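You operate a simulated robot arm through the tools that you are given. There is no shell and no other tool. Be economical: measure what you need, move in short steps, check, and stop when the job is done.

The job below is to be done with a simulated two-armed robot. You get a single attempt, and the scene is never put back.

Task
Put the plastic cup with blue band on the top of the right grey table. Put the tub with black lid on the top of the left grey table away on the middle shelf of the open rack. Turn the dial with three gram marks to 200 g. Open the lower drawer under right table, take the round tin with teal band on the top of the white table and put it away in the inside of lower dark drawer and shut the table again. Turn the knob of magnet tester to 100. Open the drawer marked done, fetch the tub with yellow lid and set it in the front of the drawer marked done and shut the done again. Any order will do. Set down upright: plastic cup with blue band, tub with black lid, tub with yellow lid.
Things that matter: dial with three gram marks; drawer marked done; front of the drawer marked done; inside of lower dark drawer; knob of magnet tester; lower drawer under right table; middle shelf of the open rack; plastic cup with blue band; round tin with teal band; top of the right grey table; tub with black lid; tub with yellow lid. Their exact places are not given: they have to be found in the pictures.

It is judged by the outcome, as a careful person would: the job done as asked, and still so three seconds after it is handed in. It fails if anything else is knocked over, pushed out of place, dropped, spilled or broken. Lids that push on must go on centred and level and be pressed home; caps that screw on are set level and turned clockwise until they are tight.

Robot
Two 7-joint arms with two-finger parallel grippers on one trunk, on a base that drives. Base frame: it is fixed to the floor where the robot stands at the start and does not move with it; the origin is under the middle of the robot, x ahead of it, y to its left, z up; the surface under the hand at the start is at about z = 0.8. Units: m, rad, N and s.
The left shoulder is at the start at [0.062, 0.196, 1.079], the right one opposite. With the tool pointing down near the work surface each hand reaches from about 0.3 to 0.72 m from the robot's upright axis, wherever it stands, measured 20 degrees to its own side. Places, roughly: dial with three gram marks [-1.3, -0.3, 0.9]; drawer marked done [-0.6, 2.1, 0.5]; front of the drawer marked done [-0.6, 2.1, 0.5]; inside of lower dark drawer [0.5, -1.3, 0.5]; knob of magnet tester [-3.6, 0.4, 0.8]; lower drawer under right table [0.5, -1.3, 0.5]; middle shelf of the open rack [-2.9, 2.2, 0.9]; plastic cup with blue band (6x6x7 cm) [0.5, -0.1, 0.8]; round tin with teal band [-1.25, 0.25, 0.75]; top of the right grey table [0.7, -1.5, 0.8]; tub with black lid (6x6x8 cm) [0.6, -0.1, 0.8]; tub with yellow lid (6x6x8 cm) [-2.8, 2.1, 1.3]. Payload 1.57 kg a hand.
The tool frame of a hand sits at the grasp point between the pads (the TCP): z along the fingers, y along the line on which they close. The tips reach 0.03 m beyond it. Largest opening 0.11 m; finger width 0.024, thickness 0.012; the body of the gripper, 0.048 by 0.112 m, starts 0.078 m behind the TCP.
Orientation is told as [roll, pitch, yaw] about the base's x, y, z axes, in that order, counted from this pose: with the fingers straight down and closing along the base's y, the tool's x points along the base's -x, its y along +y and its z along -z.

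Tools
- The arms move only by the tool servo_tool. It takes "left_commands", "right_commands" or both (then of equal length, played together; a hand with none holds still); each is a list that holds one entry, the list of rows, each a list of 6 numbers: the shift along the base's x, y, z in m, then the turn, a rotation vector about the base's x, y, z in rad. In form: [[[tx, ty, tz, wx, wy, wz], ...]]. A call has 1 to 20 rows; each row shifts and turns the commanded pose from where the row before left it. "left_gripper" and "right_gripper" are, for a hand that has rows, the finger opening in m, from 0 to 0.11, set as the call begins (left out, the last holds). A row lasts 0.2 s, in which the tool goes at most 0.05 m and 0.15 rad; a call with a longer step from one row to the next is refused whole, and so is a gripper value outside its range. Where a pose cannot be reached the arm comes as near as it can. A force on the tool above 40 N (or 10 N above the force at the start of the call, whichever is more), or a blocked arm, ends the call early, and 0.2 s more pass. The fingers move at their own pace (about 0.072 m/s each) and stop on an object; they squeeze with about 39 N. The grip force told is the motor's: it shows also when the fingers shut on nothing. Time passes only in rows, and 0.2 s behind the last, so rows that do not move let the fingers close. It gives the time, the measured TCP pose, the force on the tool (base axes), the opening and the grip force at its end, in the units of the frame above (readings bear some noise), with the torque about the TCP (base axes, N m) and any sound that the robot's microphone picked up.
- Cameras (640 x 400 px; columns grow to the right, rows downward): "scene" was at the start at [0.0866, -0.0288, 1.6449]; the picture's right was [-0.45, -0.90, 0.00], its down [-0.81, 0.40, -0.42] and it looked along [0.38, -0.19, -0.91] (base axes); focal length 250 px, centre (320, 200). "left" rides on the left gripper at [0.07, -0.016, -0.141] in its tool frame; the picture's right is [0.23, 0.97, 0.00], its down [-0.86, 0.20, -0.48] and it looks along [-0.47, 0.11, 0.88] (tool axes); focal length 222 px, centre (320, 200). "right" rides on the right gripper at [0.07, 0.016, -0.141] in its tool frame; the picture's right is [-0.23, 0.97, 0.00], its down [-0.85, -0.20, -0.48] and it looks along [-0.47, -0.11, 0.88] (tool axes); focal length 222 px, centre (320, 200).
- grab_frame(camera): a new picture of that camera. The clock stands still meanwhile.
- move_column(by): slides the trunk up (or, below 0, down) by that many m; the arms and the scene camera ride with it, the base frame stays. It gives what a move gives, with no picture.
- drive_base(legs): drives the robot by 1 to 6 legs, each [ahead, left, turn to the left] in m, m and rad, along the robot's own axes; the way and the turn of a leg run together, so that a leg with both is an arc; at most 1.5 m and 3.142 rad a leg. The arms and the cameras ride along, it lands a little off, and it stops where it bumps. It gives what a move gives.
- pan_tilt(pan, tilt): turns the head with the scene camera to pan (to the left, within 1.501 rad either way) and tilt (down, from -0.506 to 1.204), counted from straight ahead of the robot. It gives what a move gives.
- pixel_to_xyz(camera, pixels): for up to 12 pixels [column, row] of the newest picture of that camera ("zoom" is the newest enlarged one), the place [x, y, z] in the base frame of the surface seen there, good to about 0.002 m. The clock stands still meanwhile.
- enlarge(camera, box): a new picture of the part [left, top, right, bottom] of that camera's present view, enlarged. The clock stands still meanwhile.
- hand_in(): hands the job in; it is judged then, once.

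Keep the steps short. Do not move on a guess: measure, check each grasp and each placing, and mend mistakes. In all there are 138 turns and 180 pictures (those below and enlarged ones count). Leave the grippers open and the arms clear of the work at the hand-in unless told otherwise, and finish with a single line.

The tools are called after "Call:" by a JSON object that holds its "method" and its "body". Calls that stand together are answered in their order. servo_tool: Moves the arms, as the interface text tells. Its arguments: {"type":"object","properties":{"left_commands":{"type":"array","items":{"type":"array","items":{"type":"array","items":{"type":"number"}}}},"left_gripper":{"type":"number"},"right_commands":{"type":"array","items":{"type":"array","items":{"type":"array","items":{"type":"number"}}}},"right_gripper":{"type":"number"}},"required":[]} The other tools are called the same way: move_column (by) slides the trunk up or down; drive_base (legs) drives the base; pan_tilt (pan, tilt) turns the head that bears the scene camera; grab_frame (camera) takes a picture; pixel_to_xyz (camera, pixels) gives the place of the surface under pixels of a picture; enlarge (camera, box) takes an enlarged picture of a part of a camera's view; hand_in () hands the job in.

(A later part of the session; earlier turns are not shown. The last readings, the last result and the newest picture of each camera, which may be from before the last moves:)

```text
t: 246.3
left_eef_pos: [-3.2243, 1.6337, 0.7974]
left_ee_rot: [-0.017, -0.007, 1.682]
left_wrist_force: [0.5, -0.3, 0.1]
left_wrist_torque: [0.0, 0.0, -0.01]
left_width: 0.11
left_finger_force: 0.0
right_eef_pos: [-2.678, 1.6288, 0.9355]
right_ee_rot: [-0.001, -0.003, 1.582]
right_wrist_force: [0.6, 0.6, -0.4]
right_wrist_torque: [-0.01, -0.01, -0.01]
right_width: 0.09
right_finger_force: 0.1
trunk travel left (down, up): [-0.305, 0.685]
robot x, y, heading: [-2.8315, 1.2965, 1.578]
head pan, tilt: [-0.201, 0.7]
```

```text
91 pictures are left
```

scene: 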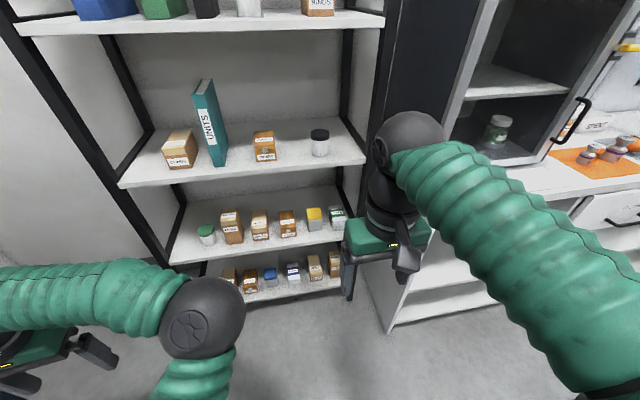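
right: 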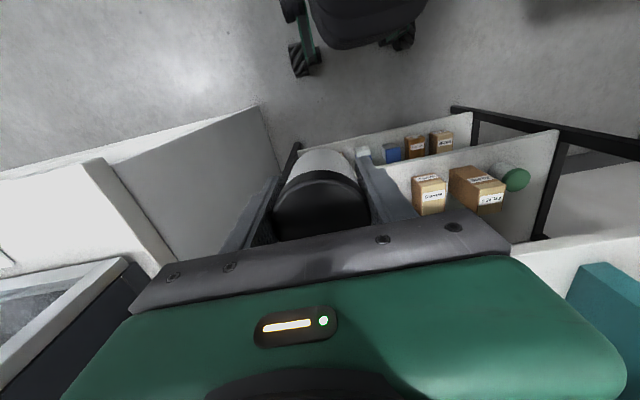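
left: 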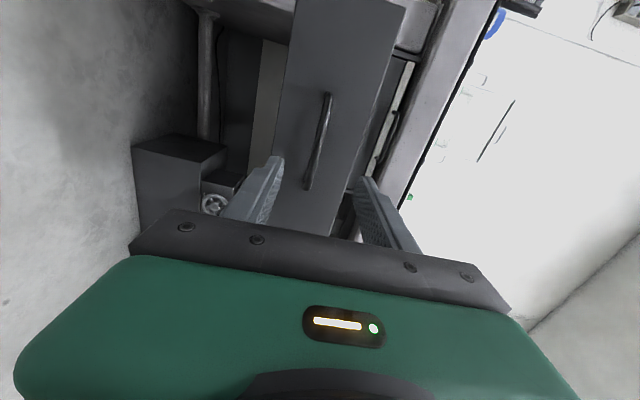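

The black-lid tub stands on the middle shelf. Next is the yellow-lid tub on the shelf above: I'll raise the trunk 0.36 and shift left 0.16.

Call:
{"method": "move_column", "body": {"by": 0.36}}

Call:
{"method": "drive_base", "body": {"legs": [[0, 0.16, 0]]}}

Call:
{"method": "pan_tilt", "body": {"pan": -0.25, "tilt": 0.5}}

Call:
{"method": "grab_frame", "body": {"camera": "scene"}}

Call:
{"method": "enlarge", "body": {"camera": "scene", "box": [210, 120, 350, 250]}}

```text
t: 249.8
left_eef_pos: [-3.2242, 1.6355, 1.157]
left_ee_rot: [-0.017, -0.008, 1.684]
left_wrist_force: [-0.9, 0.2, -0.9]
left_wrist_torque: [0.02, 0.03, -0.03]
left_width: 0.1099
left_finger_force: 0.1
right_eef_pos: [-2.6785, 1.6303, 1.2977]
right_ee_rot: [0.0, -0.003, 1.58]
right_wrist_force: [-0.4, 0.2, 0.6]
right_wrist_torque: [0.0, 0.03, -0.01]
right_width: 0.0898
right_finger_force: 0.1
trunk travel left (down, up): [-0.665, 0.325]
robot x, y, heading: [-2.8311, 1.2971, 1.583]
head pan, tilt: [-0.201, 0.7]
```

```text
t: 251.2
left_eef_pos: [-3.3695, 1.6349, 1.1595]
left_ee_rot: [-0.004, -0.005, 1.676]
left_wrist_force: [0.0, 0.2, 0.3]
left_wrist_torque: [-0.11, 0.06, -0.04]
left_width: 0.1104
left_finger_force: 0.0
right_eef_pos: [-2.8226, 1.6292, 1.2928]
right_ee_rot: [0.009, 0.0, 1.581]
right_wrist_force: [0.4, -0.3, 0.3]
right_wrist_torque: [-0.03, -0.03, 0.01]
right_width: 0.0902
right_finger_force: 0.0
trunk travel left (down, up): [-0.665, 0.325]
robot x, y, heading: [-2.9872, 1.2966, 1.577]
head pan, tilt: [-0.201, 0.7]
```

```text
t: 251.9
left_eef_pos: [-3.3703, 1.6343, 1.1604]
left_ee_rot: [-0.005, -0.003, 1.674]
left_wrist_force: [1.5, 0.0, -0.2]
left_wrist_torque: [-0.01, 0.08, -0.02]
left_width: 0.11
left_finger_force: 0.0
right_eef_pos: [-2.8251, 1.627, 1.2943]
right_ee_rot: [0.005, -0.003, 1.58]
right_wrist_force: [0.9, 0.6, -1.1]
right_wrist_torque: [-0.04, 0.07, 0.02]
right_width: 0.09
right_finger_force: 0.0
trunk travel left (down, up): [-0.665, 0.325]
robot x, y, heading: [-2.989, 1.3001, 1.583]
head pan, tilt: [-0.25, 0.499]
```

```text
90 pictures are left
```

scene: 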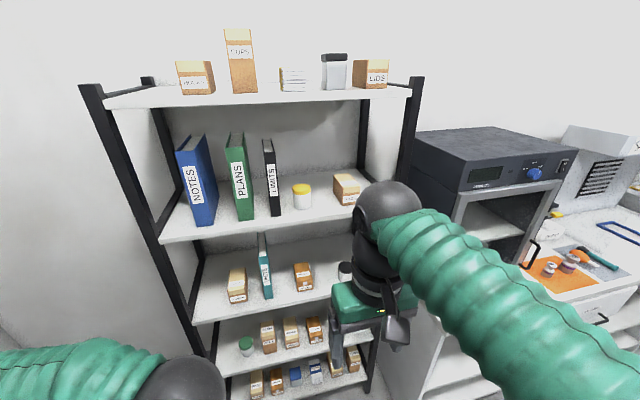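

```text
3.08 times, centred on (280, 185) of scene
```

zoom: 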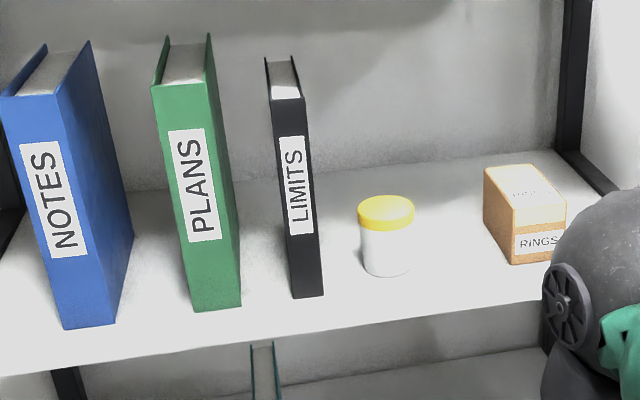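

Call:
{"method": "pixel_to_xyz", "body": {"camera": "zoom", "pixels": [[386, 205], [360, 210], [412, 212], [387, 270], [387, 230], [322, 290], [315, 200], [484, 200], [512, 255], [290, 290], [386, 315], [375, 195]]}}

Call:
{"method": "pixel_to_xyz", "body": {"camera": "scene", "pixels": [[300, 92], [300, 96], [300, 100], [300, 104], [390, 182], [430, 215], [370, 190]]}}

```text
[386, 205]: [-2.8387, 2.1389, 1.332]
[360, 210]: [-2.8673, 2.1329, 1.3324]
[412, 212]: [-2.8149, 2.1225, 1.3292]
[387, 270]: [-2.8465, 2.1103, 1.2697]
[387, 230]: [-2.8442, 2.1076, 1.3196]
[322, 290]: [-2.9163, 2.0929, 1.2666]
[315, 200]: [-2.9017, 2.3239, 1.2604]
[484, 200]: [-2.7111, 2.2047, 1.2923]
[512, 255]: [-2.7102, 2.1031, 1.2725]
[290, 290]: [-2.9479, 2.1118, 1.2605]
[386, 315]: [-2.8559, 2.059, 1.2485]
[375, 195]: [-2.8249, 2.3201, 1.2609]
```

```text
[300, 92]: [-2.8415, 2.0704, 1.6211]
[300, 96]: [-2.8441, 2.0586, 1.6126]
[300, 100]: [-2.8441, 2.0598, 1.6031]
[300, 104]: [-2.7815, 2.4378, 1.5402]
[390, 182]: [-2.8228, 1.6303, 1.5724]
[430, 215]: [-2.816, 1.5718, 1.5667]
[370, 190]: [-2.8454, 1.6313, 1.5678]
```

Tub centre (-2.841, 2.136); the folder edge is 4.4 cm to its left. I'll drive ahead 0.33 and align, with the opening at 0.084.

Call:
{"method": "drive_base", "body": {"legs": [[0.33, 0, -0.01]]}}

Call:
{"method": "servo_tool", "body": {"right_commands": [[[-0.008, 0, 0.002, 0, 0, 0], [-0.008, 0, 0.001, 0, 0, 0], [0, 0, 0, 0, 0, 0]]], "right_gripper": 0.084}}

Call:
{"method": "grab_frame", "body": {"camera": "right"}}

Call:
{"method": "grab_frame", "body": {"camera": "scene"}}

```text
t: 254.1
left_eef_pos: [-3.3835, 1.9654, 1.1556]
left_ee_rot: [-0.017, -0.004, 1.664]
left_wrist_force: [-1.0, -0.4, 0.1]
left_wrist_torque: [0.01, 0.0, 0.01]
left_width: 0.1103
left_finger_force: 0.1
right_eef_pos: [-2.8398, 1.9547, 1.2971]
right_ee_rot: [-0.005, -0.002, 1.573]
right_wrist_force: [-0.3, 1.7, 0.5]
right_wrist_torque: [0.03, 0.0, 0.04]
right_width: 0.0899
right_finger_force: 0.1
trunk travel left (down, up): [-0.665, 0.325]
robot x, y, heading: [-2.9907, 1.6265, 1.57]
head pan, tilt: [-0.25, 0.499]
```

```text
t: 254.9
left_eef_pos: [-3.3824, 1.9686, 1.1566]
left_ee_rot: [-0.018, -0.004, 1.665]
left_wrist_force: [0.0, 0.2, 0.3]
left_wrist_torque: [-0.01, -0.01, -0.02]
left_width: 0.1102
left_finger_force: 0.1
right_eef_pos: [-2.8556, 1.9556, 1.2984]
right_ee_rot: [-0.003, 0.0, 1.574]
right_wrist_force: [-0.7, -0.9, -1.1]
right_wrist_torque: [-0.03, -0.02, -0.03]
right_width: 0.0841
right_finger_force: 0.0
trunk travel left (down, up): [-0.665, 0.325]
robot x, y, heading: [-2.9907, 1.6259, 1.575]
head pan, tilt: [-0.25, 0.499]
```

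```text
88 pictures are left
```

right: 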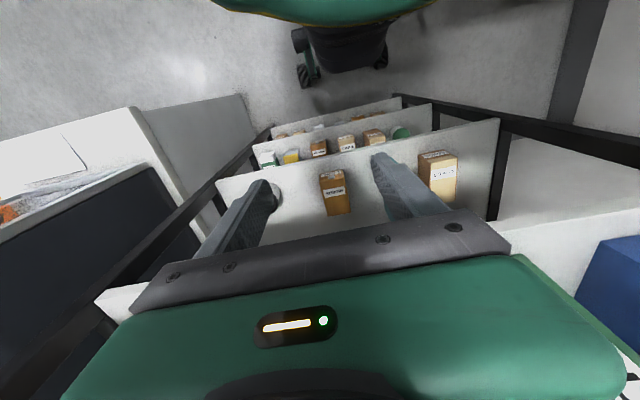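

```text
87 pictures are left
```

scene: 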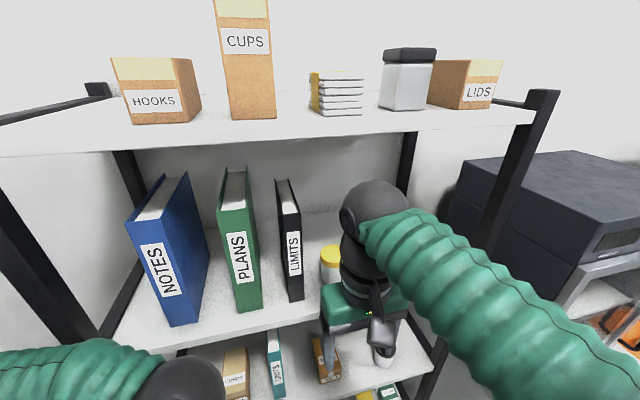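

I overshot x (it had shifted with the drive): correct +0.0145, then slide in to y 2.136.

Call:
{"method": "servo_tool", "body": {"right_commands": [[[0.0145, 0, 0, 0, 0, 0], [0, 0.03, 0, 0, 0, 0], [0, 0.03, 0, 0, 0, 0], [0, 0, 0, 0, 0, 0]]]}}

Call:
{"method": "enlarge", "body": {"camera": "right", "box": [200, 80, 440, 260]}}

Call:
{"method": "enlarge", "body": {"camera": "scene", "box": [260, 80, 440, 320]}}

```text
t: 255.9
left_eef_pos: [-3.3836, 1.9646, 1.1567]
left_ee_rot: [-0.018, -0.007, 1.667]
left_wrist_force: [-1.3, -0.4, 0.4]
left_wrist_torque: [0.0, -0.03, -0.02]
left_width: 0.1102
left_finger_force: 0.1
right_eef_pos: [-2.8399, 2.0138, 1.3015]
right_ee_rot: [-0.004, -0.005, 1.574]
right_wrist_force: [-0.1, -0.2, 0.6]
right_wrist_torque: [0.03, 0.02, 0.01]
right_width: 0.084
right_finger_force: 0.0
trunk travel left (down, up): [-0.665, 0.325]
robot x, y, heading: [-2.9936, 1.6264, 1.572]
head pan, tilt: [-0.25, 0.499]
```

```text
2.22 times, centred on (320, 170) of right
```

zoom: 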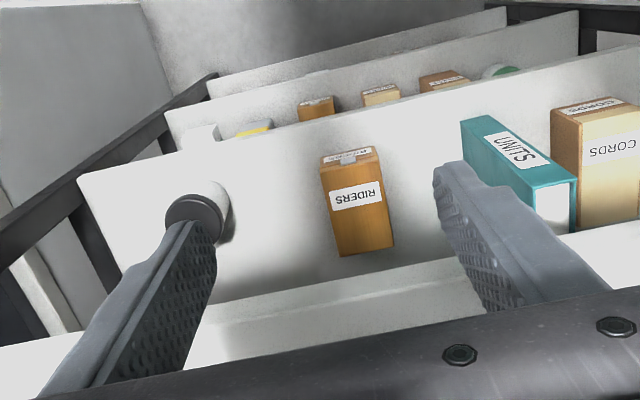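

```text
1.67 times, centred on (350, 200) of scene
```

zoom: 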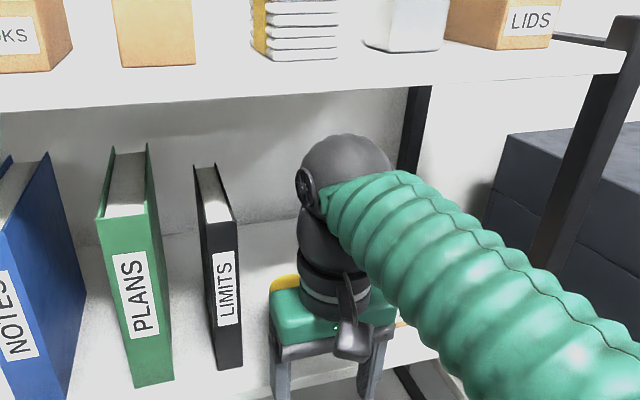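

Call:
{"method": "servo_tool", "body": {"right_commands": [[[0, 0.03, -0.002, 0, 0, 0], [0, 0.03, -0.001, 0, 0, 0], [0, 0, 0, 0, 0, 0]]]}}

Call:
{"method": "enlarge", "body": {"camera": "right", "box": [200, 80, 440, 260]}}

Call:
{"method": "enlarge", "body": {"camera": "scene", "box": [260, 80, 440, 320]}}

```text
t: 256.7
left_eef_pos: [-3.3826, 1.9655, 1.1569]
left_ee_rot: [-0.016, -0.009, 1.666]
left_wrist_force: [0.4, -0.2, 0.8]
left_wrist_torque: [0.0, -0.01, 0.0]
left_width: 0.1098
left_finger_force: 0.0
right_eef_pos: [-2.8408, 2.0749, 1.2977]
right_ee_rot: [-0.003, -0.002, 1.573]
right_wrist_force: [0.6, -0.2, -0.3]
right_wrist_torque: [-0.01, -0.02, -0.03]
right_width: 0.084
right_finger_force: 0.1
trunk travel left (down, up): [-0.665, 0.325]
robot x, y, heading: [-2.9931, 1.6257, 1.574]
head pan, tilt: [-0.25, 0.499]
```

```text
2.22 times, centred on (320, 170) of right
```

zoom: 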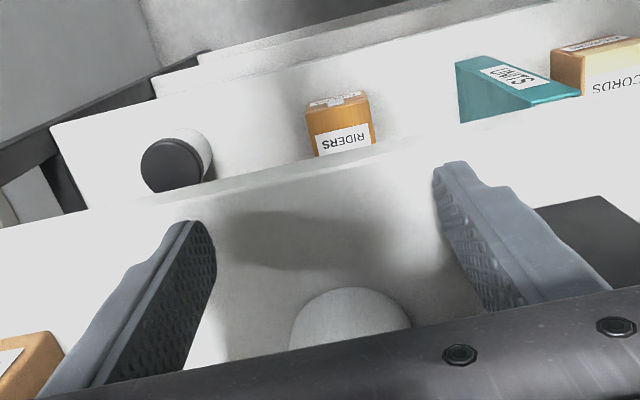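

```text
1.67 times, centred on (350, 200) of scene
```

zoom: 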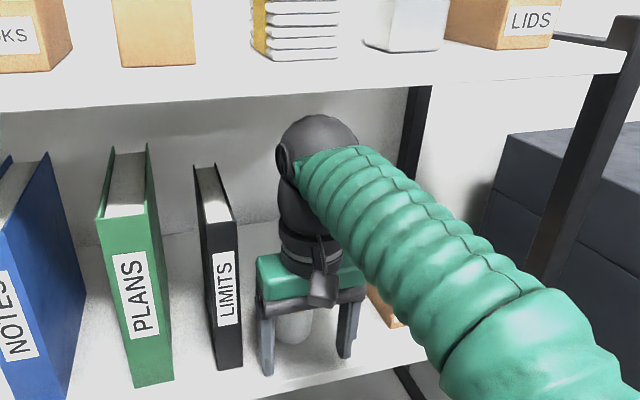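

Call:
{"method": "enlarge", "body": {"camera": "right", "box": [260, 170, 400, 240]}}

Call:
{"method": "pixel_to_xyz", "body": {"camera": "zoom", "pixels": [[250, 200], [300, 170], [350, 160], [400, 170], [440, 190], [300, 210], [350, 200], [400, 205]]}}

```text
4.57 times, centred on (330, 205) of right
```

zoom: 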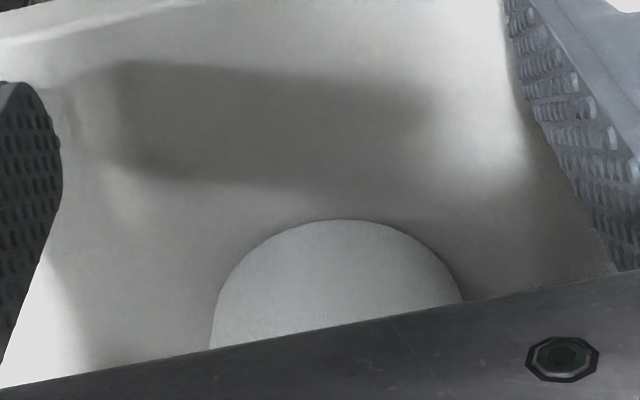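

```text
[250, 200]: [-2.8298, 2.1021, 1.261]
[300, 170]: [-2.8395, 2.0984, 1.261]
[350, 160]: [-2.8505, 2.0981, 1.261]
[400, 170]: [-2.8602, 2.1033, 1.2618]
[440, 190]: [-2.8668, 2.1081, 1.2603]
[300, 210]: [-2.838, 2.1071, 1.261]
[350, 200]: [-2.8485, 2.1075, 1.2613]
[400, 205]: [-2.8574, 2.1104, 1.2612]
```

The tub's near edge is at y ≈ 2.112 and x ≈ -2.844. I'll advance to y 2.140, then close.

Call:
{"method": "servo_tool", "body": {"right_commands": [[[-0.003, 0.022, 0, 0, 0, 0], [0, 0.022, 0, 0, 0, 0], [0, 0.021, 0, 0, 0, 0], [0, 0, 0, 0, 0, 0]]]}}

Call:
{"method": "grab_frame", "body": {"camera": "right"}}

Call:
{"method": "enlarge", "body": {"camera": "scene", "box": [260, 80, 440, 320]}}

```text
t: 257.7
left_eef_pos: [-3.381, 1.9669, 1.1553]
left_ee_rot: [-0.015, -0.006, 1.664]
left_wrist_force: [1.3, 0.4, 0.5]
left_wrist_torque: [-0.05, -0.01, 0.03]
left_width: 0.11
left_finger_force: 0.1
right_eef_pos: [-2.8431, 2.1408, 1.2971]
right_ee_rot: [-0.002, -0.001, 1.572]
right_wrist_force: [-1.3, 0.2, 0.9]
right_wrist_torque: [-0.01, 0.03, 0.0]
right_width: 0.0838
right_finger_force: 0.0
trunk travel left (down, up): [-0.665, 0.325]
robot x, y, heading: [-2.9895, 1.623, 1.569]
head pan, tilt: [-0.25, 0.499]
```

```text
81 pictures are left
```

right: 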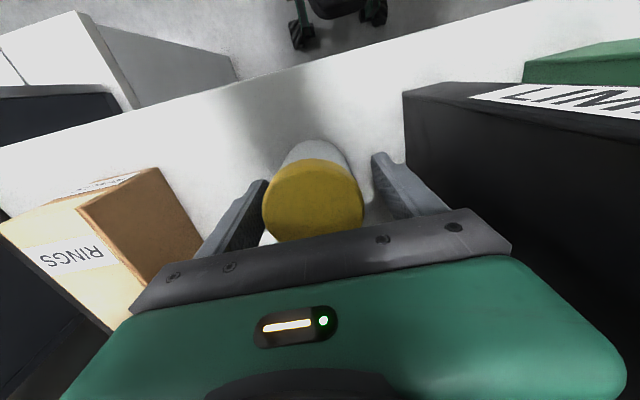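

```text
1.67 times, centred on (350, 200) of scene
```

zoom: 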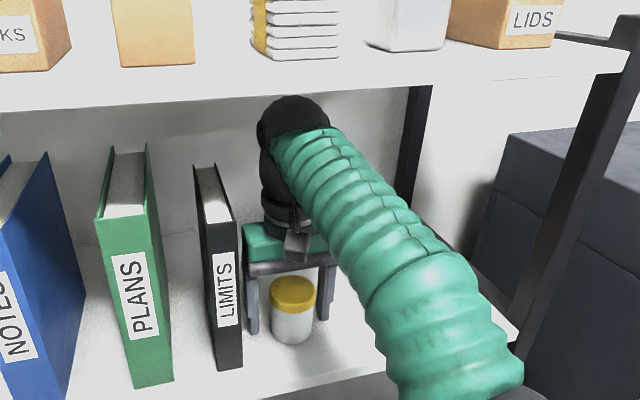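

Between the fingers. Close, lift 8 mm, check.

Call:
{"method": "servo_tool", "body": {"right_commands": [[[0, -0.003, 0, 0, 0, 0], [0, 0, 0, 0, 0, 0], [0, 0, 0, 0, 0, 0], [0, 0, 0, 0, 0, 0], [0, 0, 0.004, 0, 0, 0], [0, 0, 0.004, 0, 0, 0], [0, 0, 0, 0, 0, 0]]], "right_gripper": 0.04}}

Call:
{"method": "grab_frame", "body": {"camera": "right"}}

```text
t: 259.3
left_eef_pos: [-3.3808, 1.9668, 1.1562]
left_ee_rot: [-0.016, -0.004, 1.666]
left_wrist_force: [-1.3, -0.5, 0.6]
left_wrist_torque: [0.01, -0.02, 0.01]
left_width: 0.1098
left_finger_force: 0.0
right_eef_pos: [-2.8435, 2.1384, 1.3048]
right_ee_rot: [-0.003, 0.001, 1.573]
right_wrist_force: [0.0, -0.3, -1.0]
right_wrist_torque: [0.0, 0.0, 0.01]
right_width: 0.0584
right_finger_force: 39.0
trunk travel left (down, up): [-0.665, 0.325]
robot x, y, heading: [-2.9922, 1.6258, 1.569]
head pan, tilt: [-0.25, 0.499]
```

```text
79 pictures are left
```

right: 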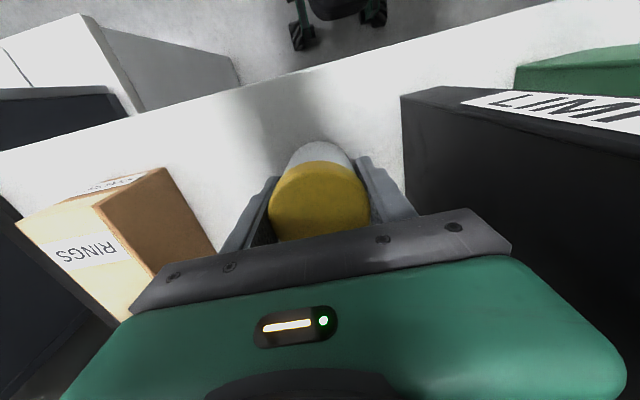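

Held. Withdraw, back off and drive toward the cabinet marked DONE at x ≈ -0.6.

Call:
{"method": "servo_tool", "body": {"right_commands": [[[0, -0.03, 0, 0, 0, 0], [0, -0.03, 0, 0, 0, 0], [0, -0.03, 0, 0, 0, 0], [0, -0.03, 0, 0, 0, 0], [0, -0.03, 0, 0, 0, 0], [0, -0.03, 0, 0, 0, 0], [0, -0.02, 0, 0, 0, 0], [0, 0, 0, 0, 0, 0]]]}}

Call:
{"method": "drive_base", "body": {"legs": [[-0.5, 0, 0], [0, -1.2, 0], [0, -0.95, 0]]}}

Call:
{"method": "pan_tilt", "body": {"pan": -0.1, "tilt": 0.6}}

Call:
{"method": "grab_frame", "body": {"camera": "scene"}}

```text
t: 261.1
left_eef_pos: [-3.3816, 1.9693, 1.1563]
left_ee_rot: [-0.016, -0.004, 1.665]
left_wrist_force: [0.0, 0.1, 0.9]
left_wrist_torque: [-0.04, -0.03, 0.02]
left_width: 0.1099
left_finger_force: 0.1
right_eef_pos: [-2.8425, 1.9383, 1.304]
right_ee_rot: [-0.003, 0.0, 1.574]
right_wrist_force: [-0.9, 0.0, -0.8]
right_wrist_torque: [-0.01, -0.01, 0.01]
right_width: 0.0584
right_finger_force: 39.4
trunk travel left (down, up): [-0.665, 0.325]
robot x, y, heading: [-2.9913, 1.627, 1.574]
head pan, tilt: [-0.25, 0.499]
```

```text
t: 274.2
left_eef_pos: [-1.2422, 1.4864, 1.1558]
left_ee_rot: [-0.017, -0.007, 1.679]
left_wrist_force: [-0.5, 0.3, 0.2]
left_wrist_torque: [-0.01, 0.0, -0.02]
left_width: 0.1102
left_finger_force: 0.0
right_eef_pos: [-0.7028, 1.4639, 1.3043]
right_ee_rot: [-0.004, -0.002, 1.583]
right_wrist_force: [0.9, 0.4, -1.2]
right_wrist_torque: [0.0, -0.04, 0.0]
right_width: 0.0583
right_finger_force: 39.1
trunk travel left (down, up): [-0.665, 0.325]
robot x, y, heading: [-0.8485, 1.1514, 1.587]
head pan, tilt: [-0.25, 0.499]
```

```text
t: 274.9
left_eef_pos: [-1.2409, 1.4863, 1.1557]
left_ee_rot: [-0.015, -0.006, 1.679]
left_wrist_force: [0.1, -0.4, -0.6]
left_wrist_torque: [-0.03, -0.01, 0.01]
left_width: 0.1099
left_finger_force: 0.1
right_eef_pos: [-0.7011, 1.4642, 1.305]
right_ee_rot: [-0.003, -0.001, 1.583]
right_wrist_force: [0.5, -0.2, -1.6]
right_wrist_torque: [-0.01, -0.03, 0.01]
right_width: 0.0581
right_finger_force: 39.0
trunk travel left (down, up): [-0.665, 0.325]
robot x, y, heading: [-0.8431, 1.1486, 1.584]
head pan, tilt: [-0.099, 0.6]
```

```text
78 pictures are left
```

scene: 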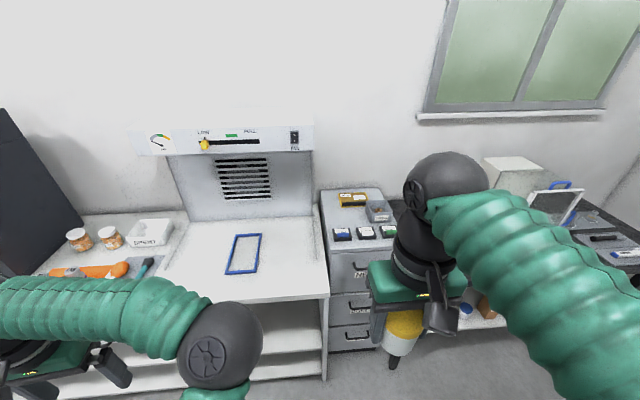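

I'll lower the trunk and look at the drawer labels.

Call:
{"method": "move_column", "body": {"by": -0.39}}

Call:
{"method": "drive_base", "body": {"legs": [[-0.25, 0.25, -0.01]]}}

Call:
{"method": "pan_tilt", "body": {"pan": -0.35, "tilt": 0.6}}

Call:
{"method": "grab_frame", "body": {"camera": "scene"}}

```text
t: 278.7
left_eef_pos: [-1.2402, 1.4857, 0.7651]
left_ee_rot: [-0.014, -0.006, 1.68]
left_wrist_force: [0.1, 0.4, 0.0]
left_wrist_torque: [0.04, -0.01, -0.06]
left_width: 0.1098
left_finger_force: 0.1
right_eef_pos: [-0.7004, 1.4637, 0.9134]
right_ee_rot: [-0.003, -0.002, 1.583]
right_wrist_force: [-0.1, -0.1, -0.5]
right_wrist_torque: [0.01, -0.01, -0.01]
right_width: 0.0587
right_finger_force: 39.0
trunk travel left (down, up): [-0.275, 0.715]
robot x, y, heading: [-0.8437, 1.1487, 1.584]
head pan, tilt: [-0.099, 0.6]
```

```text
t: 281.0
left_eef_pos: [-1.4412, 1.287, 0.7555]
left_ee_rot: [-0.045, -0.006, 1.672]
left_wrist_force: [-0.9, 0.6, 0.1]
left_wrist_torque: [-0.01, -0.03, 0.0]
left_width: 0.1099
left_finger_force: 0.1
right_eef_pos: [-0.9061, 1.2607, 0.9191]
right_ee_rot: [-0.03, -0.005, 1.579]
right_wrist_force: [-1.0, -0.2, -1.0]
right_wrist_torque: [-0.05, -0.09, -0.02]
right_width: 0.0583
right_finger_force: 39.1
trunk travel left (down, up): [-0.275, 0.715]
robot x, y, heading: [-1.0293, 0.9551, 1.576]
head pan, tilt: [-0.099, 0.6]
stopped in leg 1: the robot was blocked; the commanded pose is now the measured one
```

```text
t: 281.8
left_eef_pos: [-1.4364, 1.286, 0.7593]
left_ee_rot: [-0.039, -0.01, 1.672]
left_wrist_force: [-0.4, 0.3, -0.6]
left_wrist_torque: [-0.03, 0.0, 0.04]
left_width: 0.11
left_finger_force: 0.0
right_eef_pos: [-0.8998, 1.2606, 0.9193]
right_ee_rot: [-0.024, -0.005, 1.579]
right_wrist_force: [-0.2, 0.4, -0.5]
right_wrist_torque: [0.0, 0.0, 0.01]
right_width: 0.0586
right_finger_force: 38.2
trunk travel left (down, up): [-0.275, 0.715]
robot x, y, heading: [-1.0214, 0.9528, 1.578]
head pan, tilt: [-0.351, 0.6]
```

```text
77 pictures are left
```

scene: 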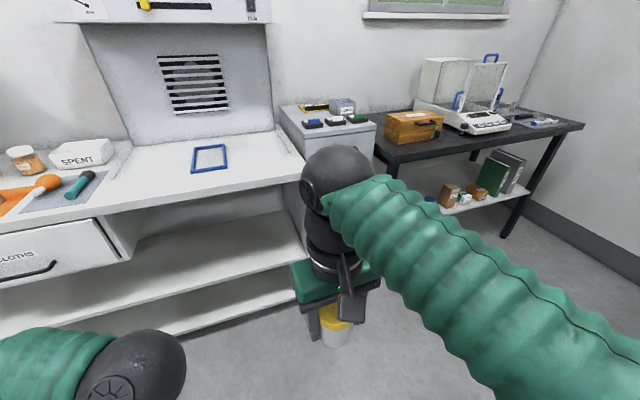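

The base bumped the end of the white table. I'll move away to the front-right and check the table.

Call:
{"method": "drive_base", "body": {"legs": [[0.15, -0.15, 0]]}}

Call:
{"method": "pan_tilt", "body": {"pan": 1.5, "tilt": 0.8}}

Call:
{"method": "grab_frame", "body": {"camera": "scene"}}

```text
t: 283.4
left_eef_pos: [-1.2946, 1.4382, 0.7554]
left_ee_rot: [-0.044, -0.007, 1.671]
left_wrist_force: [-0.2, -0.6, -0.4]
left_wrist_torque: [0.02, -0.03, 0.0]
left_width: 0.1097
left_finger_force: 0.0
right_eef_pos: [-0.7601, 1.4118, 0.9189]
right_ee_rot: [-0.029, -0.006, 1.579]
right_wrist_force: [-0.3, -0.2, -2.0]
right_wrist_torque: [-0.02, -0.08, -0.02]
right_width: 0.0585
right_finger_force: 38.5
trunk travel left (down, up): [-0.275, 0.715]
robot x, y, heading: [-0.8786, 1.1024, 1.583]
head pan, tilt: [-0.351, 0.6]
```

```text
t: 285.3
left_eef_pos: [-1.2906, 1.4359, 0.7588]
left_ee_rot: [-0.039, -0.009, 1.672]
left_wrist_force: [0.1, -0.1, 1.1]
left_wrist_torque: [-0.03, -0.02, 0.01]
left_width: 0.1101
left_finger_force: 0.2
right_eef_pos: [-0.7544, 1.4107, 0.9194]
right_ee_rot: [-0.026, -0.007, 1.581]
right_wrist_force: [1.0, 0.0, -2.1]
right_wrist_torque: [-0.01, -0.01, 0.0]
right_width: 0.0585
right_finger_force: 38.6
trunk travel left (down, up): [-0.275, 0.715]
robot x, y, heading: [-0.8796, 1.1003, 1.58]
head pan, tilt: [1.499, 0.799]
```

```text
76 pictures are left
```

scene: 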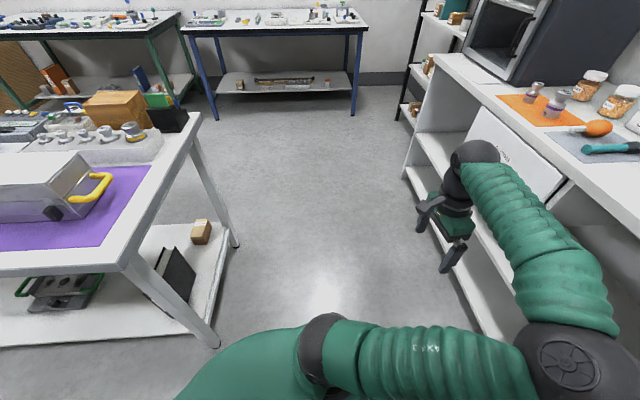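

Call:
{"method": "pixel_to_xyz", "body": {"camera": "scene", "pixels": [[128, 258], [196, 116], [120, 240], [215, 345], [140, 230]]}}

Call:
{"method": "enlarge", "body": {"camera": "scene", "box": [0, 80, 250, 350]}}

```text
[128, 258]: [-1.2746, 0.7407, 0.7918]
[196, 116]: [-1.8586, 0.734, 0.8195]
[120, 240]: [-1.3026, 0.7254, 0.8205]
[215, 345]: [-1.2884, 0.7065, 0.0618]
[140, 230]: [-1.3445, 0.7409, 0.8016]
```

```text
1.48 times, centred on (125, 215) of scene
```

zoom: 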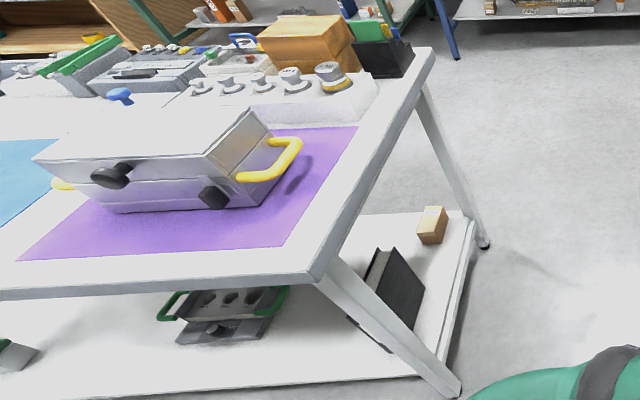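

The table and its things stand undisturbed. I'll drive right to x ≈ -0.3 to see the cabinet.

Call:
{"method": "drive_base", "body": {"legs": [[-0.12, -0.58, -0.01]]}}

Call:
{"method": "pan_tilt", "body": {"pan": 0.3, "tilt": 0.7}}

Call:
{"method": "grab_frame", "body": {"camera": "scene"}}

Call:
{"method": "enlarge", "body": {"camera": "scene", "box": [240, 100, 400, 260]}}

```text
t: 288.6
left_eef_pos: [-0.7059, 1.3212, 0.7575]
left_ee_rot: [-0.042, -0.008, 1.666]
left_wrist_force: [0.7, -1.0, 1.1]
left_wrist_torque: [0.0, 0.02, 0.02]
left_width: 0.1101
left_finger_force: 0.1
right_eef_pos: [-0.1702, 1.2936, 0.9184]
right_ee_rot: [-0.031, -0.007, 1.573]
right_wrist_force: [-0.7, -0.5, -1.1]
right_wrist_torque: [-0.02, 0.0, 0.01]
right_width: 0.0583
right_finger_force: 39.0
trunk travel left (down, up): [-0.275, 0.715]
robot x, y, heading: [-0.2996, 0.9839, 1.571]
head pan, tilt: [1.499, 0.799]
```

```text
t: 290.0
left_eef_pos: [-0.7051, 1.3215, 0.7594]
left_ee_rot: [-0.04, -0.007, 1.665]
left_wrist_force: [-0.3, 0.5, -0.4]
left_wrist_torque: [0.01, -0.02, -0.01]
left_width: 0.1098
left_finger_force: 0.1
right_eef_pos: [-0.1698, 1.2922, 0.9194]
right_ee_rot: [-0.026, -0.007, 1.572]
right_wrist_force: [0.2, -0.4, -1.3]
right_wrist_torque: [-0.01, 0.02, -0.01]
right_width: 0.0587
right_finger_force: 38.6
trunk travel left (down, up): [-0.275, 0.715]
robot x, y, heading: [-0.2905, 0.9879, 1.574]
head pan, tilt: [0.3, 0.7]
```

```text
74 pictures are left
```

scene: 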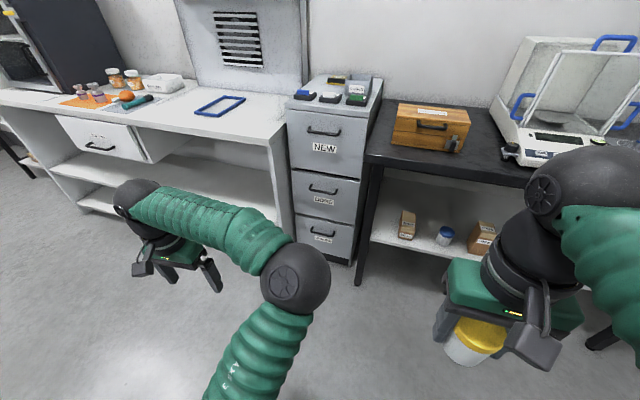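

```text
2.50 times, centred on (320, 180) of scene
```

zoom: 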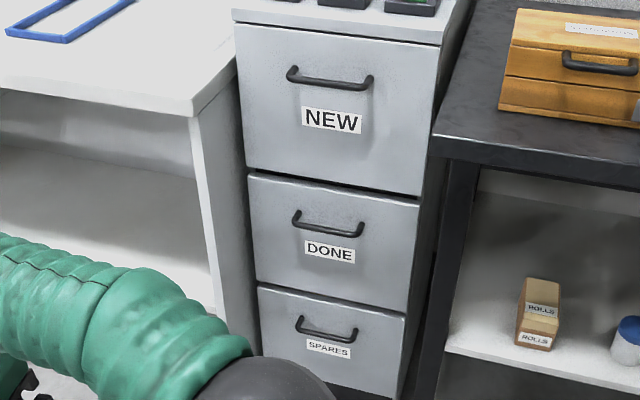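

DONE is the middle drawer. I'll measure its handle.

Call:
{"method": "pixel_to_xyz", "body": {"camera": "zoom", "pixels": [[328, 231], [300, 226], [357, 234], [328, 224], [258, 200], [415, 205], [258, 275], [330, 285], [330, 82], [300, 260], [395, 300], [205, 120]]}}

```text
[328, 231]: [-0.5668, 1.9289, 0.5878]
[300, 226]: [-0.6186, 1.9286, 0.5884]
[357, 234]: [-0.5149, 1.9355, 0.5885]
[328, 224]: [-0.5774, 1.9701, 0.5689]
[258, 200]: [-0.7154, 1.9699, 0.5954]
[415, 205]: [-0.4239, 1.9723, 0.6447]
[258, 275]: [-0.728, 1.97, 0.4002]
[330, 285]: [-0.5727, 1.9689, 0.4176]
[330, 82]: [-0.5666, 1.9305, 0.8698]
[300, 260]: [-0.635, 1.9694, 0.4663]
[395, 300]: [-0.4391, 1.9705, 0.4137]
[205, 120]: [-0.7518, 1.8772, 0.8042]
```

DONE's handle: x -0.62..-0.515, y 1.931, z 0.588. I'll bring the left hand down and forward, yaw it -90°, then pitch it forward as before.

Call:
{"method": "servo_tool", "body": {"left_commands": [[[0.015, 0.03, -0.027, 0.04, 0, 0], [0.015, 0.03, -0.027, 0, 0, 0], [0.015, 0.03, -0.027, 0, 0, 0], [0.015, 0.03, -0.027, 0, 0, 0], [0.015, 0.03, -0.027, 0, 0, 0], [0.0, 0.03, -0.027, 0, 0, 0], [0.0, 0.03, -0.02, 0, 0, 0], [0, 0, 0, 0, 0, -0.14], [0, 0, 0, 0, 0, -0.14], [0, 0, 0, 0, 0, -0.14], [0, 0, 0, 0, 0, -0.14], [0, 0, 0, 0, 0, -0.14], [0, 0, 0, 0, 0, -0.14], [0, 0, 0, 0, 0, -0.14], [0, 0, 0, 0, 0, -0.14], [0, 0, 0, 0, 0, -0.14], [0, 0, 0, 0, 0, -0.14], [0, 0, 0, 0, 0, -0.14], [0, 0, 0, 0, 0, -0.12], [0, 0, 0, 0, 0, 0]]]}}

Call:
{"method": "servo_tool", "body": {"left_commands": [[[0, 0.01, 0, 0.1, 0, 0], [0, 0.01, 0, 0.1, 0, 0], [0, 0.01, 0, 0.1, 0, 0], [0, 0.01, 0, 0.1, 0, 0], [0, 0.01, 0, 0.1, 0, 0], [0, 0.01, 0, 0.1, 0, 0], [0, 0.01, 0, 0.1, 0, 0], [0, 0.01, 0, 0.1, 0, 0], [0, 0.01, 0, 0.1, 0, 0], [0, 0.01, 0, 0.1, 0, 0], [0, 0.01, 0, 0.1, 0, 0], [0, 0, 0, 0.1, 0, 0], [0, 0, 0, 0.1, 0, 0], [0, 0, 0, 0.1, 0, 0], [0, 0, 0, 0.1, 0, 0], [0, 0, 0, 0.07, 0, 0], [0, 0, 0, 0, 0, 0]]]}}

Call:
{"method": "grab_frame", "body": {"camera": "scene"}}

```text
t: 294.2
left_eef_pos: [-0.6288, 1.5322, 0.5761]
left_ee_rot: [-0.046, -0.051, 0.004]
left_wrist_force: [-0.8, -0.5, -0.1]
left_wrist_torque: [0.04, 0.0, -0.02]
left_width: 0.11
left_finger_force: 0.0
right_eef_pos: [-0.1702, 1.2921, 0.9181]
right_ee_rot: [-0.026, -0.006, 1.573]
right_wrist_force: [-1.1, -0.1, -1.3]
right_wrist_torque: [-0.01, 0.0, 0.0]
right_width: 0.0583
right_finger_force: 38.5
trunk travel left (down, up): [-0.275, 0.715]
robot x, y, heading: [-0.2932, 0.9822, 1.568]
head pan, tilt: [0.3, 0.7]
```

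```text
t: 297.8
left_eef_pos: [-0.6302, 1.6406, 0.5753]
left_ee_rot: [1.526, -0.007, -0.052]
left_wrist_force: [0.4, -0.6, 0.1]
left_wrist_torque: [0.0, -0.04, -0.01]
left_width: 0.1099
left_finger_force: 0.1
right_eef_pos: [-0.1687, 1.2916, 0.9188]
right_ee_rot: [-0.025, -0.008, 1.574]
right_wrist_force: [-0.3, 0.3, -1.8]
right_wrist_torque: [-0.01, 0.02, -0.05]
right_width: 0.0589
right_finger_force: 39.3
trunk travel left (down, up): [-0.275, 0.715]
robot x, y, heading: [-0.2966, 0.9849, 1.572]
head pan, tilt: [0.3, 0.7]
```

```text
72 pictures are left
```

scene: 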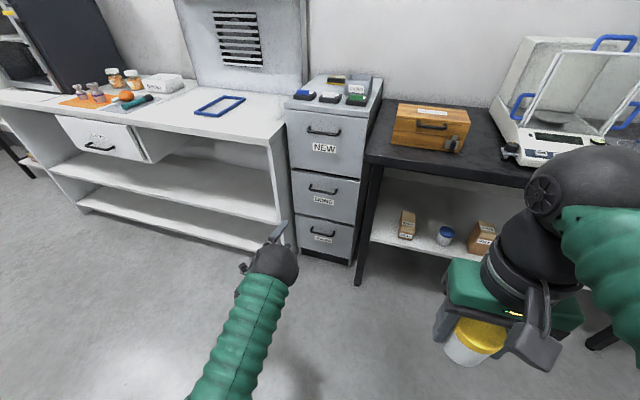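

The hand points at the cabinet. I'll drive ahead 0.2 and right 0.063, then fine-tune.

Call:
{"method": "drive_base", "body": {"legs": [[0.2, -0.063, 0]]}}

Call:
{"method": "servo_tool", "body": {"left_commands": [[[0, 0, 0.006, 0.04, 0, 0.05], [0, 0, 0.006, 0, 0, 0], [0, 0, 0, 0, 0, 0]]], "left_gripper": 0.08}}

Call:
{"method": "grab_frame", "body": {"camera": "left"}}

```text
t: 299.5
left_eef_pos: [-0.569, 1.8434, 0.574]
left_ee_rot: [1.523, -0.008, -0.049]
left_wrist_force: [-1.0, -0.1, -0.2]
left_wrist_torque: [0.04, 0.01, 0.0]
left_width: 0.1097
left_finger_force: 0.0
right_eef_pos: [-0.1078, 1.4952, 0.9186]
right_ee_rot: [-0.026, -0.005, 1.576]
right_wrist_force: [-0.3, 0.9, -0.5]
right_wrist_torque: [-0.03, 0.03, -0.01]
right_width: 0.0584
right_finger_force: 39.1
trunk travel left (down, up): [-0.275, 0.715]
robot x, y, heading: [-0.2312, 1.1876, 1.577]
head pan, tilt: [0.3, 0.7]
```

```text
t: 300.3
left_eef_pos: [-0.5679, 1.8423, 0.5877]
left_ee_rot: [1.565, -0.007, 0.0]
left_wrist_force: [0.1, 0.3, 0.2]
left_wrist_torque: [0.0, 0.02, 0.04]
left_width: 0.0801
left_finger_force: 0.1
right_eef_pos: [-0.1075, 1.4941, 0.9194]
right_ee_rot: [-0.027, -0.007, 1.576]
right_wrist_force: [-0.2, -0.6, -1.7]
right_wrist_torque: [0.01, -0.01, 0.04]
right_width: 0.0585
right_finger_force: 39.1
trunk travel left (down, up): [-0.275, 0.715]
robot x, y, heading: [-0.2339, 1.1853, 1.575]
head pan, tilt: [0.3, 0.7]
```

```text
71 pictures are left
```

left: 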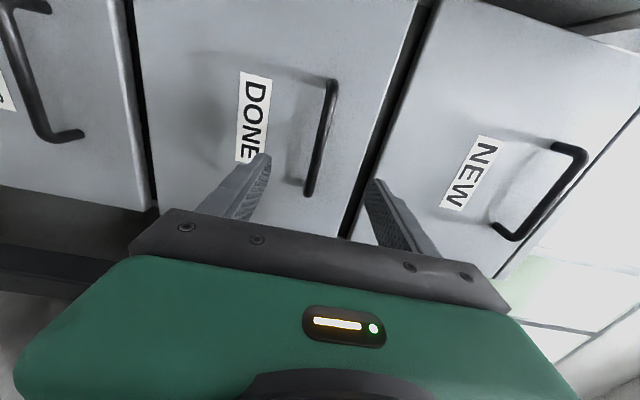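

The bar is between the fingers. In 0.084, then close.

Call:
{"method": "servo_tool", "body": {"left_commands": [[[0, 0.03, 0, 0, 0, 0], [0, 0.03, 0, 0, 0, 0], [0, 0.024, 0, 0, 0, 0], [0, 0, 0, 0, 0, 0]]]}}

Call:
{"method": "servo_tool", "body": {"left_commands": [[[0, 0, 0, 0, 0, 0], [0, 0, 0, 0, 0, 0], [0, 0, 0, 0, 0, 0], [0, 0, 0, 0, 0, 0], [0, 0, 0, 0, 0, 0]]], "left_gripper": 0.0}}

```text
t: 301.3
left_eef_pos: [-0.5692, 1.9267, 0.59]
left_ee_rot: [1.565, -0.007, 0.0]
left_wrist_force: [-0.4, 0.3, 0.5]
left_wrist_torque: [0.02, -0.02, 0.02]
left_width: 0.08
left_finger_force: 0.1
right_eef_pos: [-0.1075, 1.4936, 0.9202]
right_ee_rot: [-0.027, -0.008, 1.574]
right_wrist_force: [0.9, 0.7, -1.5]
right_wrist_torque: [-0.01, -0.02, 0.0]
right_width: 0.0584
right_finger_force: 38.7
trunk travel left (down, up): [-0.275, 0.715]
robot x, y, heading: [-0.2361, 1.1861, 1.576]
head pan, tilt: [0.3, 0.7]
```

```text
t: 302.5
left_eef_pos: [-0.568, 1.9271, 0.5849]
left_ee_rot: [1.561, -0.006, -0.001]
left_wrist_force: [3.5, -5.0, -15.8]
left_wrist_torque: [-0.14, 0.54, 0.19]
left_width: 0.0117
left_finger_force: 29.2
right_eef_pos: [-0.1076, 1.4952, 0.9196]
right_ee_rot: [-0.027, -0.005, 1.574]
right_wrist_force: [0.7, -0.6, -0.9]
right_wrist_torque: [0.03, 0.02, -0.02]
right_width: 0.0584
right_finger_force: 39.5
trunk travel left (down, up): [-0.275, 0.715]
robot x, y, heading: [-0.2357, 1.1832, 1.577]
head pan, tilt: [0.3, 0.7]
```

Call:
{"method": "servo_tool", "body": {"left_commands": [[[0, 0, -0.004, 0, 0, 0], [0, -0.015, 0, 0, 0, 0], [0, -0.015, 0, 0, 0, 0], [0, 0, 0, 0, 0, 0]]]}}

Call:
{"method": "drive_base", "body": {"legs": [[-0.24, 0, 0]]}}

Call:
{"method": "grab_frame", "body": {"camera": "scene"}}

Call:
{"method": "enlarge", "body": {"camera": "scene", "box": [240, 110, 400, 260]}}

```text
t: 303.5
left_eef_pos: [-0.569, 1.8977, 0.5849]
left_ee_rot: [1.568, -0.004, 0.001]
left_wrist_force: [1.1, 0.1, -2.6]
left_wrist_torque: [-0.01, 0.47, -0.55]
left_width: 0.0118
left_finger_force: 28.7
right_eef_pos: [-0.1075, 1.4946, 0.9187]
right_ee_rot: [-0.025, -0.006, 1.574]
right_wrist_force: [0.0, -0.3, -0.8]
right_wrist_torque: [0.02, 0.02, -0.02]
right_width: 0.0583
right_finger_force: 39.1
trunk travel left (down, up): [-0.275, 0.715]
robot x, y, heading: [-0.236, 1.1852, 1.577]
head pan, tilt: [0.3, 0.7]
```

```text
t: 305.3
left_eef_pos: [-0.5681, 1.6575, 0.5847]
left_ee_rot: [1.565, -0.005, 0.002]
left_wrist_force: [3.8, -1.6, 2.8]
left_wrist_torque: [-0.04, 0.42, -0.2]
left_width: 0.012
left_finger_force: 28.8
right_eef_pos: [-0.1065, 1.2557, 0.9195]
right_ee_rot: [-0.027, -0.009, 1.576]
right_wrist_force: [-0.8, -0.9, -1.9]
right_wrist_torque: [0.0, 0.01, 0.01]
right_width: 0.0582
right_finger_force: 39.2
trunk travel left (down, up): [-0.275, 0.715]
robot x, y, heading: [-0.2307, 0.9491, 1.577]
head pan, tilt: [0.3, 0.7]
```

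```text
70 pictures are left
```

scene: 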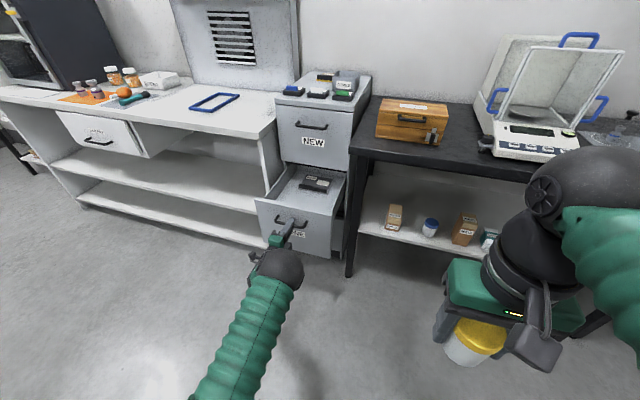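

```text
2.67 times, centred on (320, 185) of scene
```

zoom: 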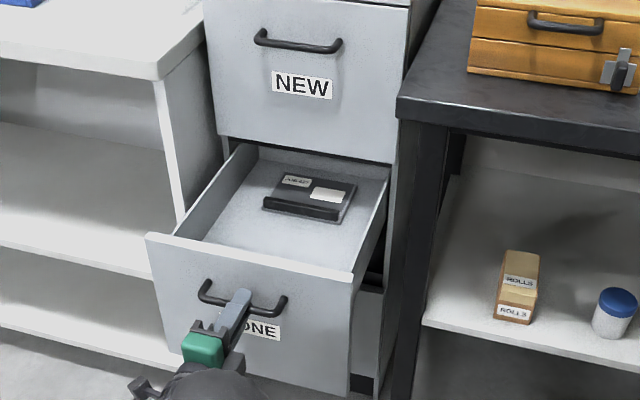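

Call:
{"method": "pixel_to_xyz", "body": {"camera": "zoom", "pixels": [[250, 230], [220, 240], [330, 245], [300, 190], [265, 205], [340, 220], [240, 250], [160, 235], [350, 272], [280, 165], [215, 195], [380, 200]]}}

```text
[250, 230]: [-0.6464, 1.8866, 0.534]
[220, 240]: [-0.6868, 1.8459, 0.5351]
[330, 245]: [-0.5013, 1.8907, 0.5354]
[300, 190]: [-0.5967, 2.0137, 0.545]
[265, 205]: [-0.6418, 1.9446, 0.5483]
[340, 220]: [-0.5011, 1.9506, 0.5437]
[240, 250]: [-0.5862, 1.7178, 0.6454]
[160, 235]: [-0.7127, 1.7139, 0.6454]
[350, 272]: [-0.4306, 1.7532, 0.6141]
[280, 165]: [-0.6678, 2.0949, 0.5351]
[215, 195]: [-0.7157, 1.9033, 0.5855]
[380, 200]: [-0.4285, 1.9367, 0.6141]
```

The drawer's front area is free; floor z 0.535, front rim z 0.645 at y ≈ 1.71. I'll release the handle and reposition so the right hand is over the drawer.

Call:
{"method": "servo_tool", "body": {"left_commands": [[[0, 0, 0, 0, 0, 0], [0, 0, 0, 0, 0, 0], [0, 0, 0, 0, 0, 0], [0, -0.03, 0, 0, 0, 0], [0, -0.03, 0, 0, 0, 0], [0, 0, 0, 0, 0, 0]]], "left_gripper": 0.06}}

Call:
{"method": "drive_base", "body": {"legs": [[-0.06, 0, 0], [0, 0.52, -0.005], [0.28, 0, 0]]}}

Call:
{"method": "pan_tilt", "body": {"pan": -0.2, "tilt": 0.9}}

Call:
{"method": "grab_frame", "body": {"camera": "scene"}}

```text
t: 306.7
left_eef_pos: [-0.5685, 1.5961, 0.5843]
left_ee_rot: [1.565, -0.007, 0.003]
left_wrist_force: [1.3, 0.5, 0.0]
left_wrist_torque: [0.01, -0.01, 0.0]
left_width: 0.0597
left_finger_force: 0.1
right_eef_pos: [-0.1068, 1.2552, 0.9194]
right_ee_rot: [-0.026, -0.009, 1.577]
right_wrist_force: [0.0, 0.6, -1.5]
right_wrist_torque: [0.0, -0.01, 0.0]
right_width: 0.0587
right_finger_force: 39.2
trunk travel left (down, up): [-0.275, 0.715]
robot x, y, heading: [-0.2338, 0.9474, 1.575]
head pan, tilt: [0.3, 0.7]
```

```text
t: 311.8
left_eef_pos: [-1.0821, 1.8222, 0.5847]
left_ee_rot: [1.566, -0.007, -0.005]
left_wrist_force: [0.2, -0.5, -0.8]
left_wrist_torque: [0.02, 0.03, 0.01]
left_width: 0.0598
left_finger_force: 0.1
right_eef_pos: [-0.6246, 1.4769, 0.9201]
right_ee_rot: [-0.025, -0.007, 1.568]
right_wrist_force: [0.2, -0.1, -0.4]
right_wrist_torque: [-0.01, 0.01, -0.02]
right_width: 0.0585
right_finger_force: 39.5
trunk travel left (down, up): [-0.275, 0.715]
robot x, y, heading: [-0.7478, 1.169, 1.571]
head pan, tilt: [0.3, 0.7]
```

```text
t: 312.8
left_eef_pos: [-1.082, 1.8217, 0.5858]
left_ee_rot: [1.569, -0.009, -0.008]
left_wrist_force: [-0.3, -0.5, 0.5]
left_wrist_torque: [-0.02, 0.0, 0.0]
left_width: 0.0602
left_finger_force: 0.0
right_eef_pos: [-0.6231, 1.4748, 0.9187]
right_ee_rot: [-0.026, -0.01, 1.567]
right_wrist_force: [-0.3, -0.1, -1.5]
right_wrist_torque: [0.02, 0.05, 0.0]
right_width: 0.0588
right_finger_force: 39.0
trunk travel left (down, up): [-0.275, 0.715]
robot x, y, heading: [-0.7495, 1.171, 1.566]
head pan, tilt: [-0.201, 0.901]
```

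```text
68 pictures are left
```

scene: 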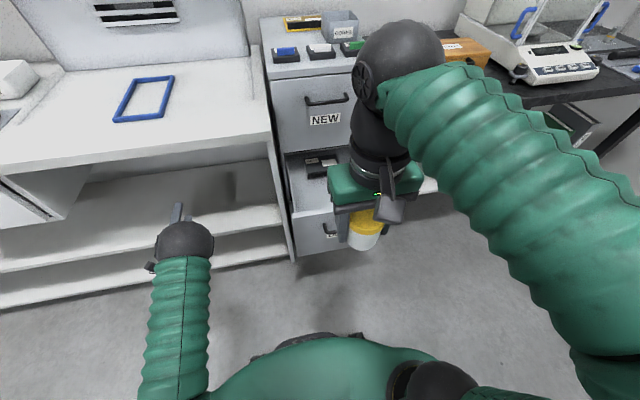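

I'll bring the tub toward the drawer at z ≈ 0.75, straightening the slight tilt.

Call:
{"method": "servo_tool", "body": {"right_commands": [[[0.009, 0.03, -0.03, 0.013, 0.005, 0], [0.009, 0.03, -0.03, 0.013, 0.005, 0], [0.009, 0.035, -0.03, 0, 0, 0], [0.009, 0.035, -0.03, 0, 0, 0], [0.009, 0.035, -0.03, 0, 0, 0], [0.009, 0.035, -0.025, 0, 0, 0], [0, 0.02, 0, 0, 0, 0], [0, 0, 0, 0, 0, 0]]]}}

Call:
{"method": "grab_frame", "body": {"camera": "right"}}

Call:
{"method": "enlarge", "body": {"camera": "scene", "box": [270, 60, 450, 270]}}

```text
t: 314.6
left_eef_pos: [-1.0815, 1.8218, 0.5868]
left_ee_rot: [1.567, -0.005, -0.005]
left_wrist_force: [-0.3, 0.2, 0.3]
left_wrist_torque: [0.01, 0.0, -0.03]
left_width: 0.0602
left_finger_force: 0.0
right_eef_pos: [-0.5684, 1.6949, 0.745]
right_ee_rot: [-0.017, -0.034, 1.567]
right_wrist_force: [0.1, -0.5, -1.0]
right_wrist_torque: [0.0, 0.0, 0.02]
right_width: 0.0585
right_finger_force: 39.2
trunk travel left (down, up): [-0.275, 0.715]
robot x, y, heading: [-0.7513, 1.1694, 1.564]
head pan, tilt: [-0.201, 0.901]
```

```text
67 pictures are left
```

right: 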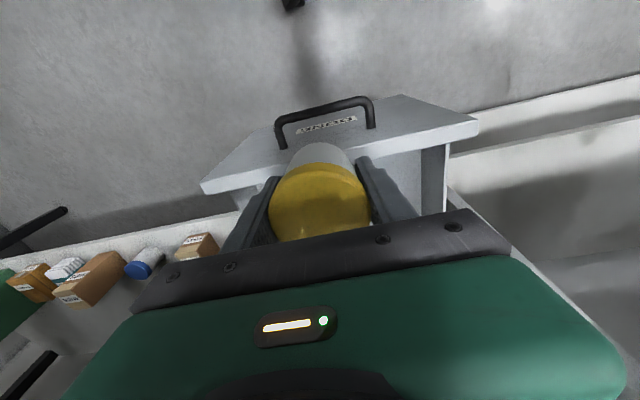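

```text
1.90 times, centred on (360, 165) of scene
```

zoom: 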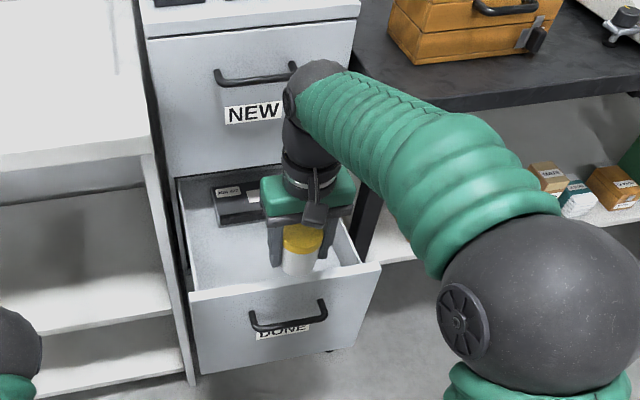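

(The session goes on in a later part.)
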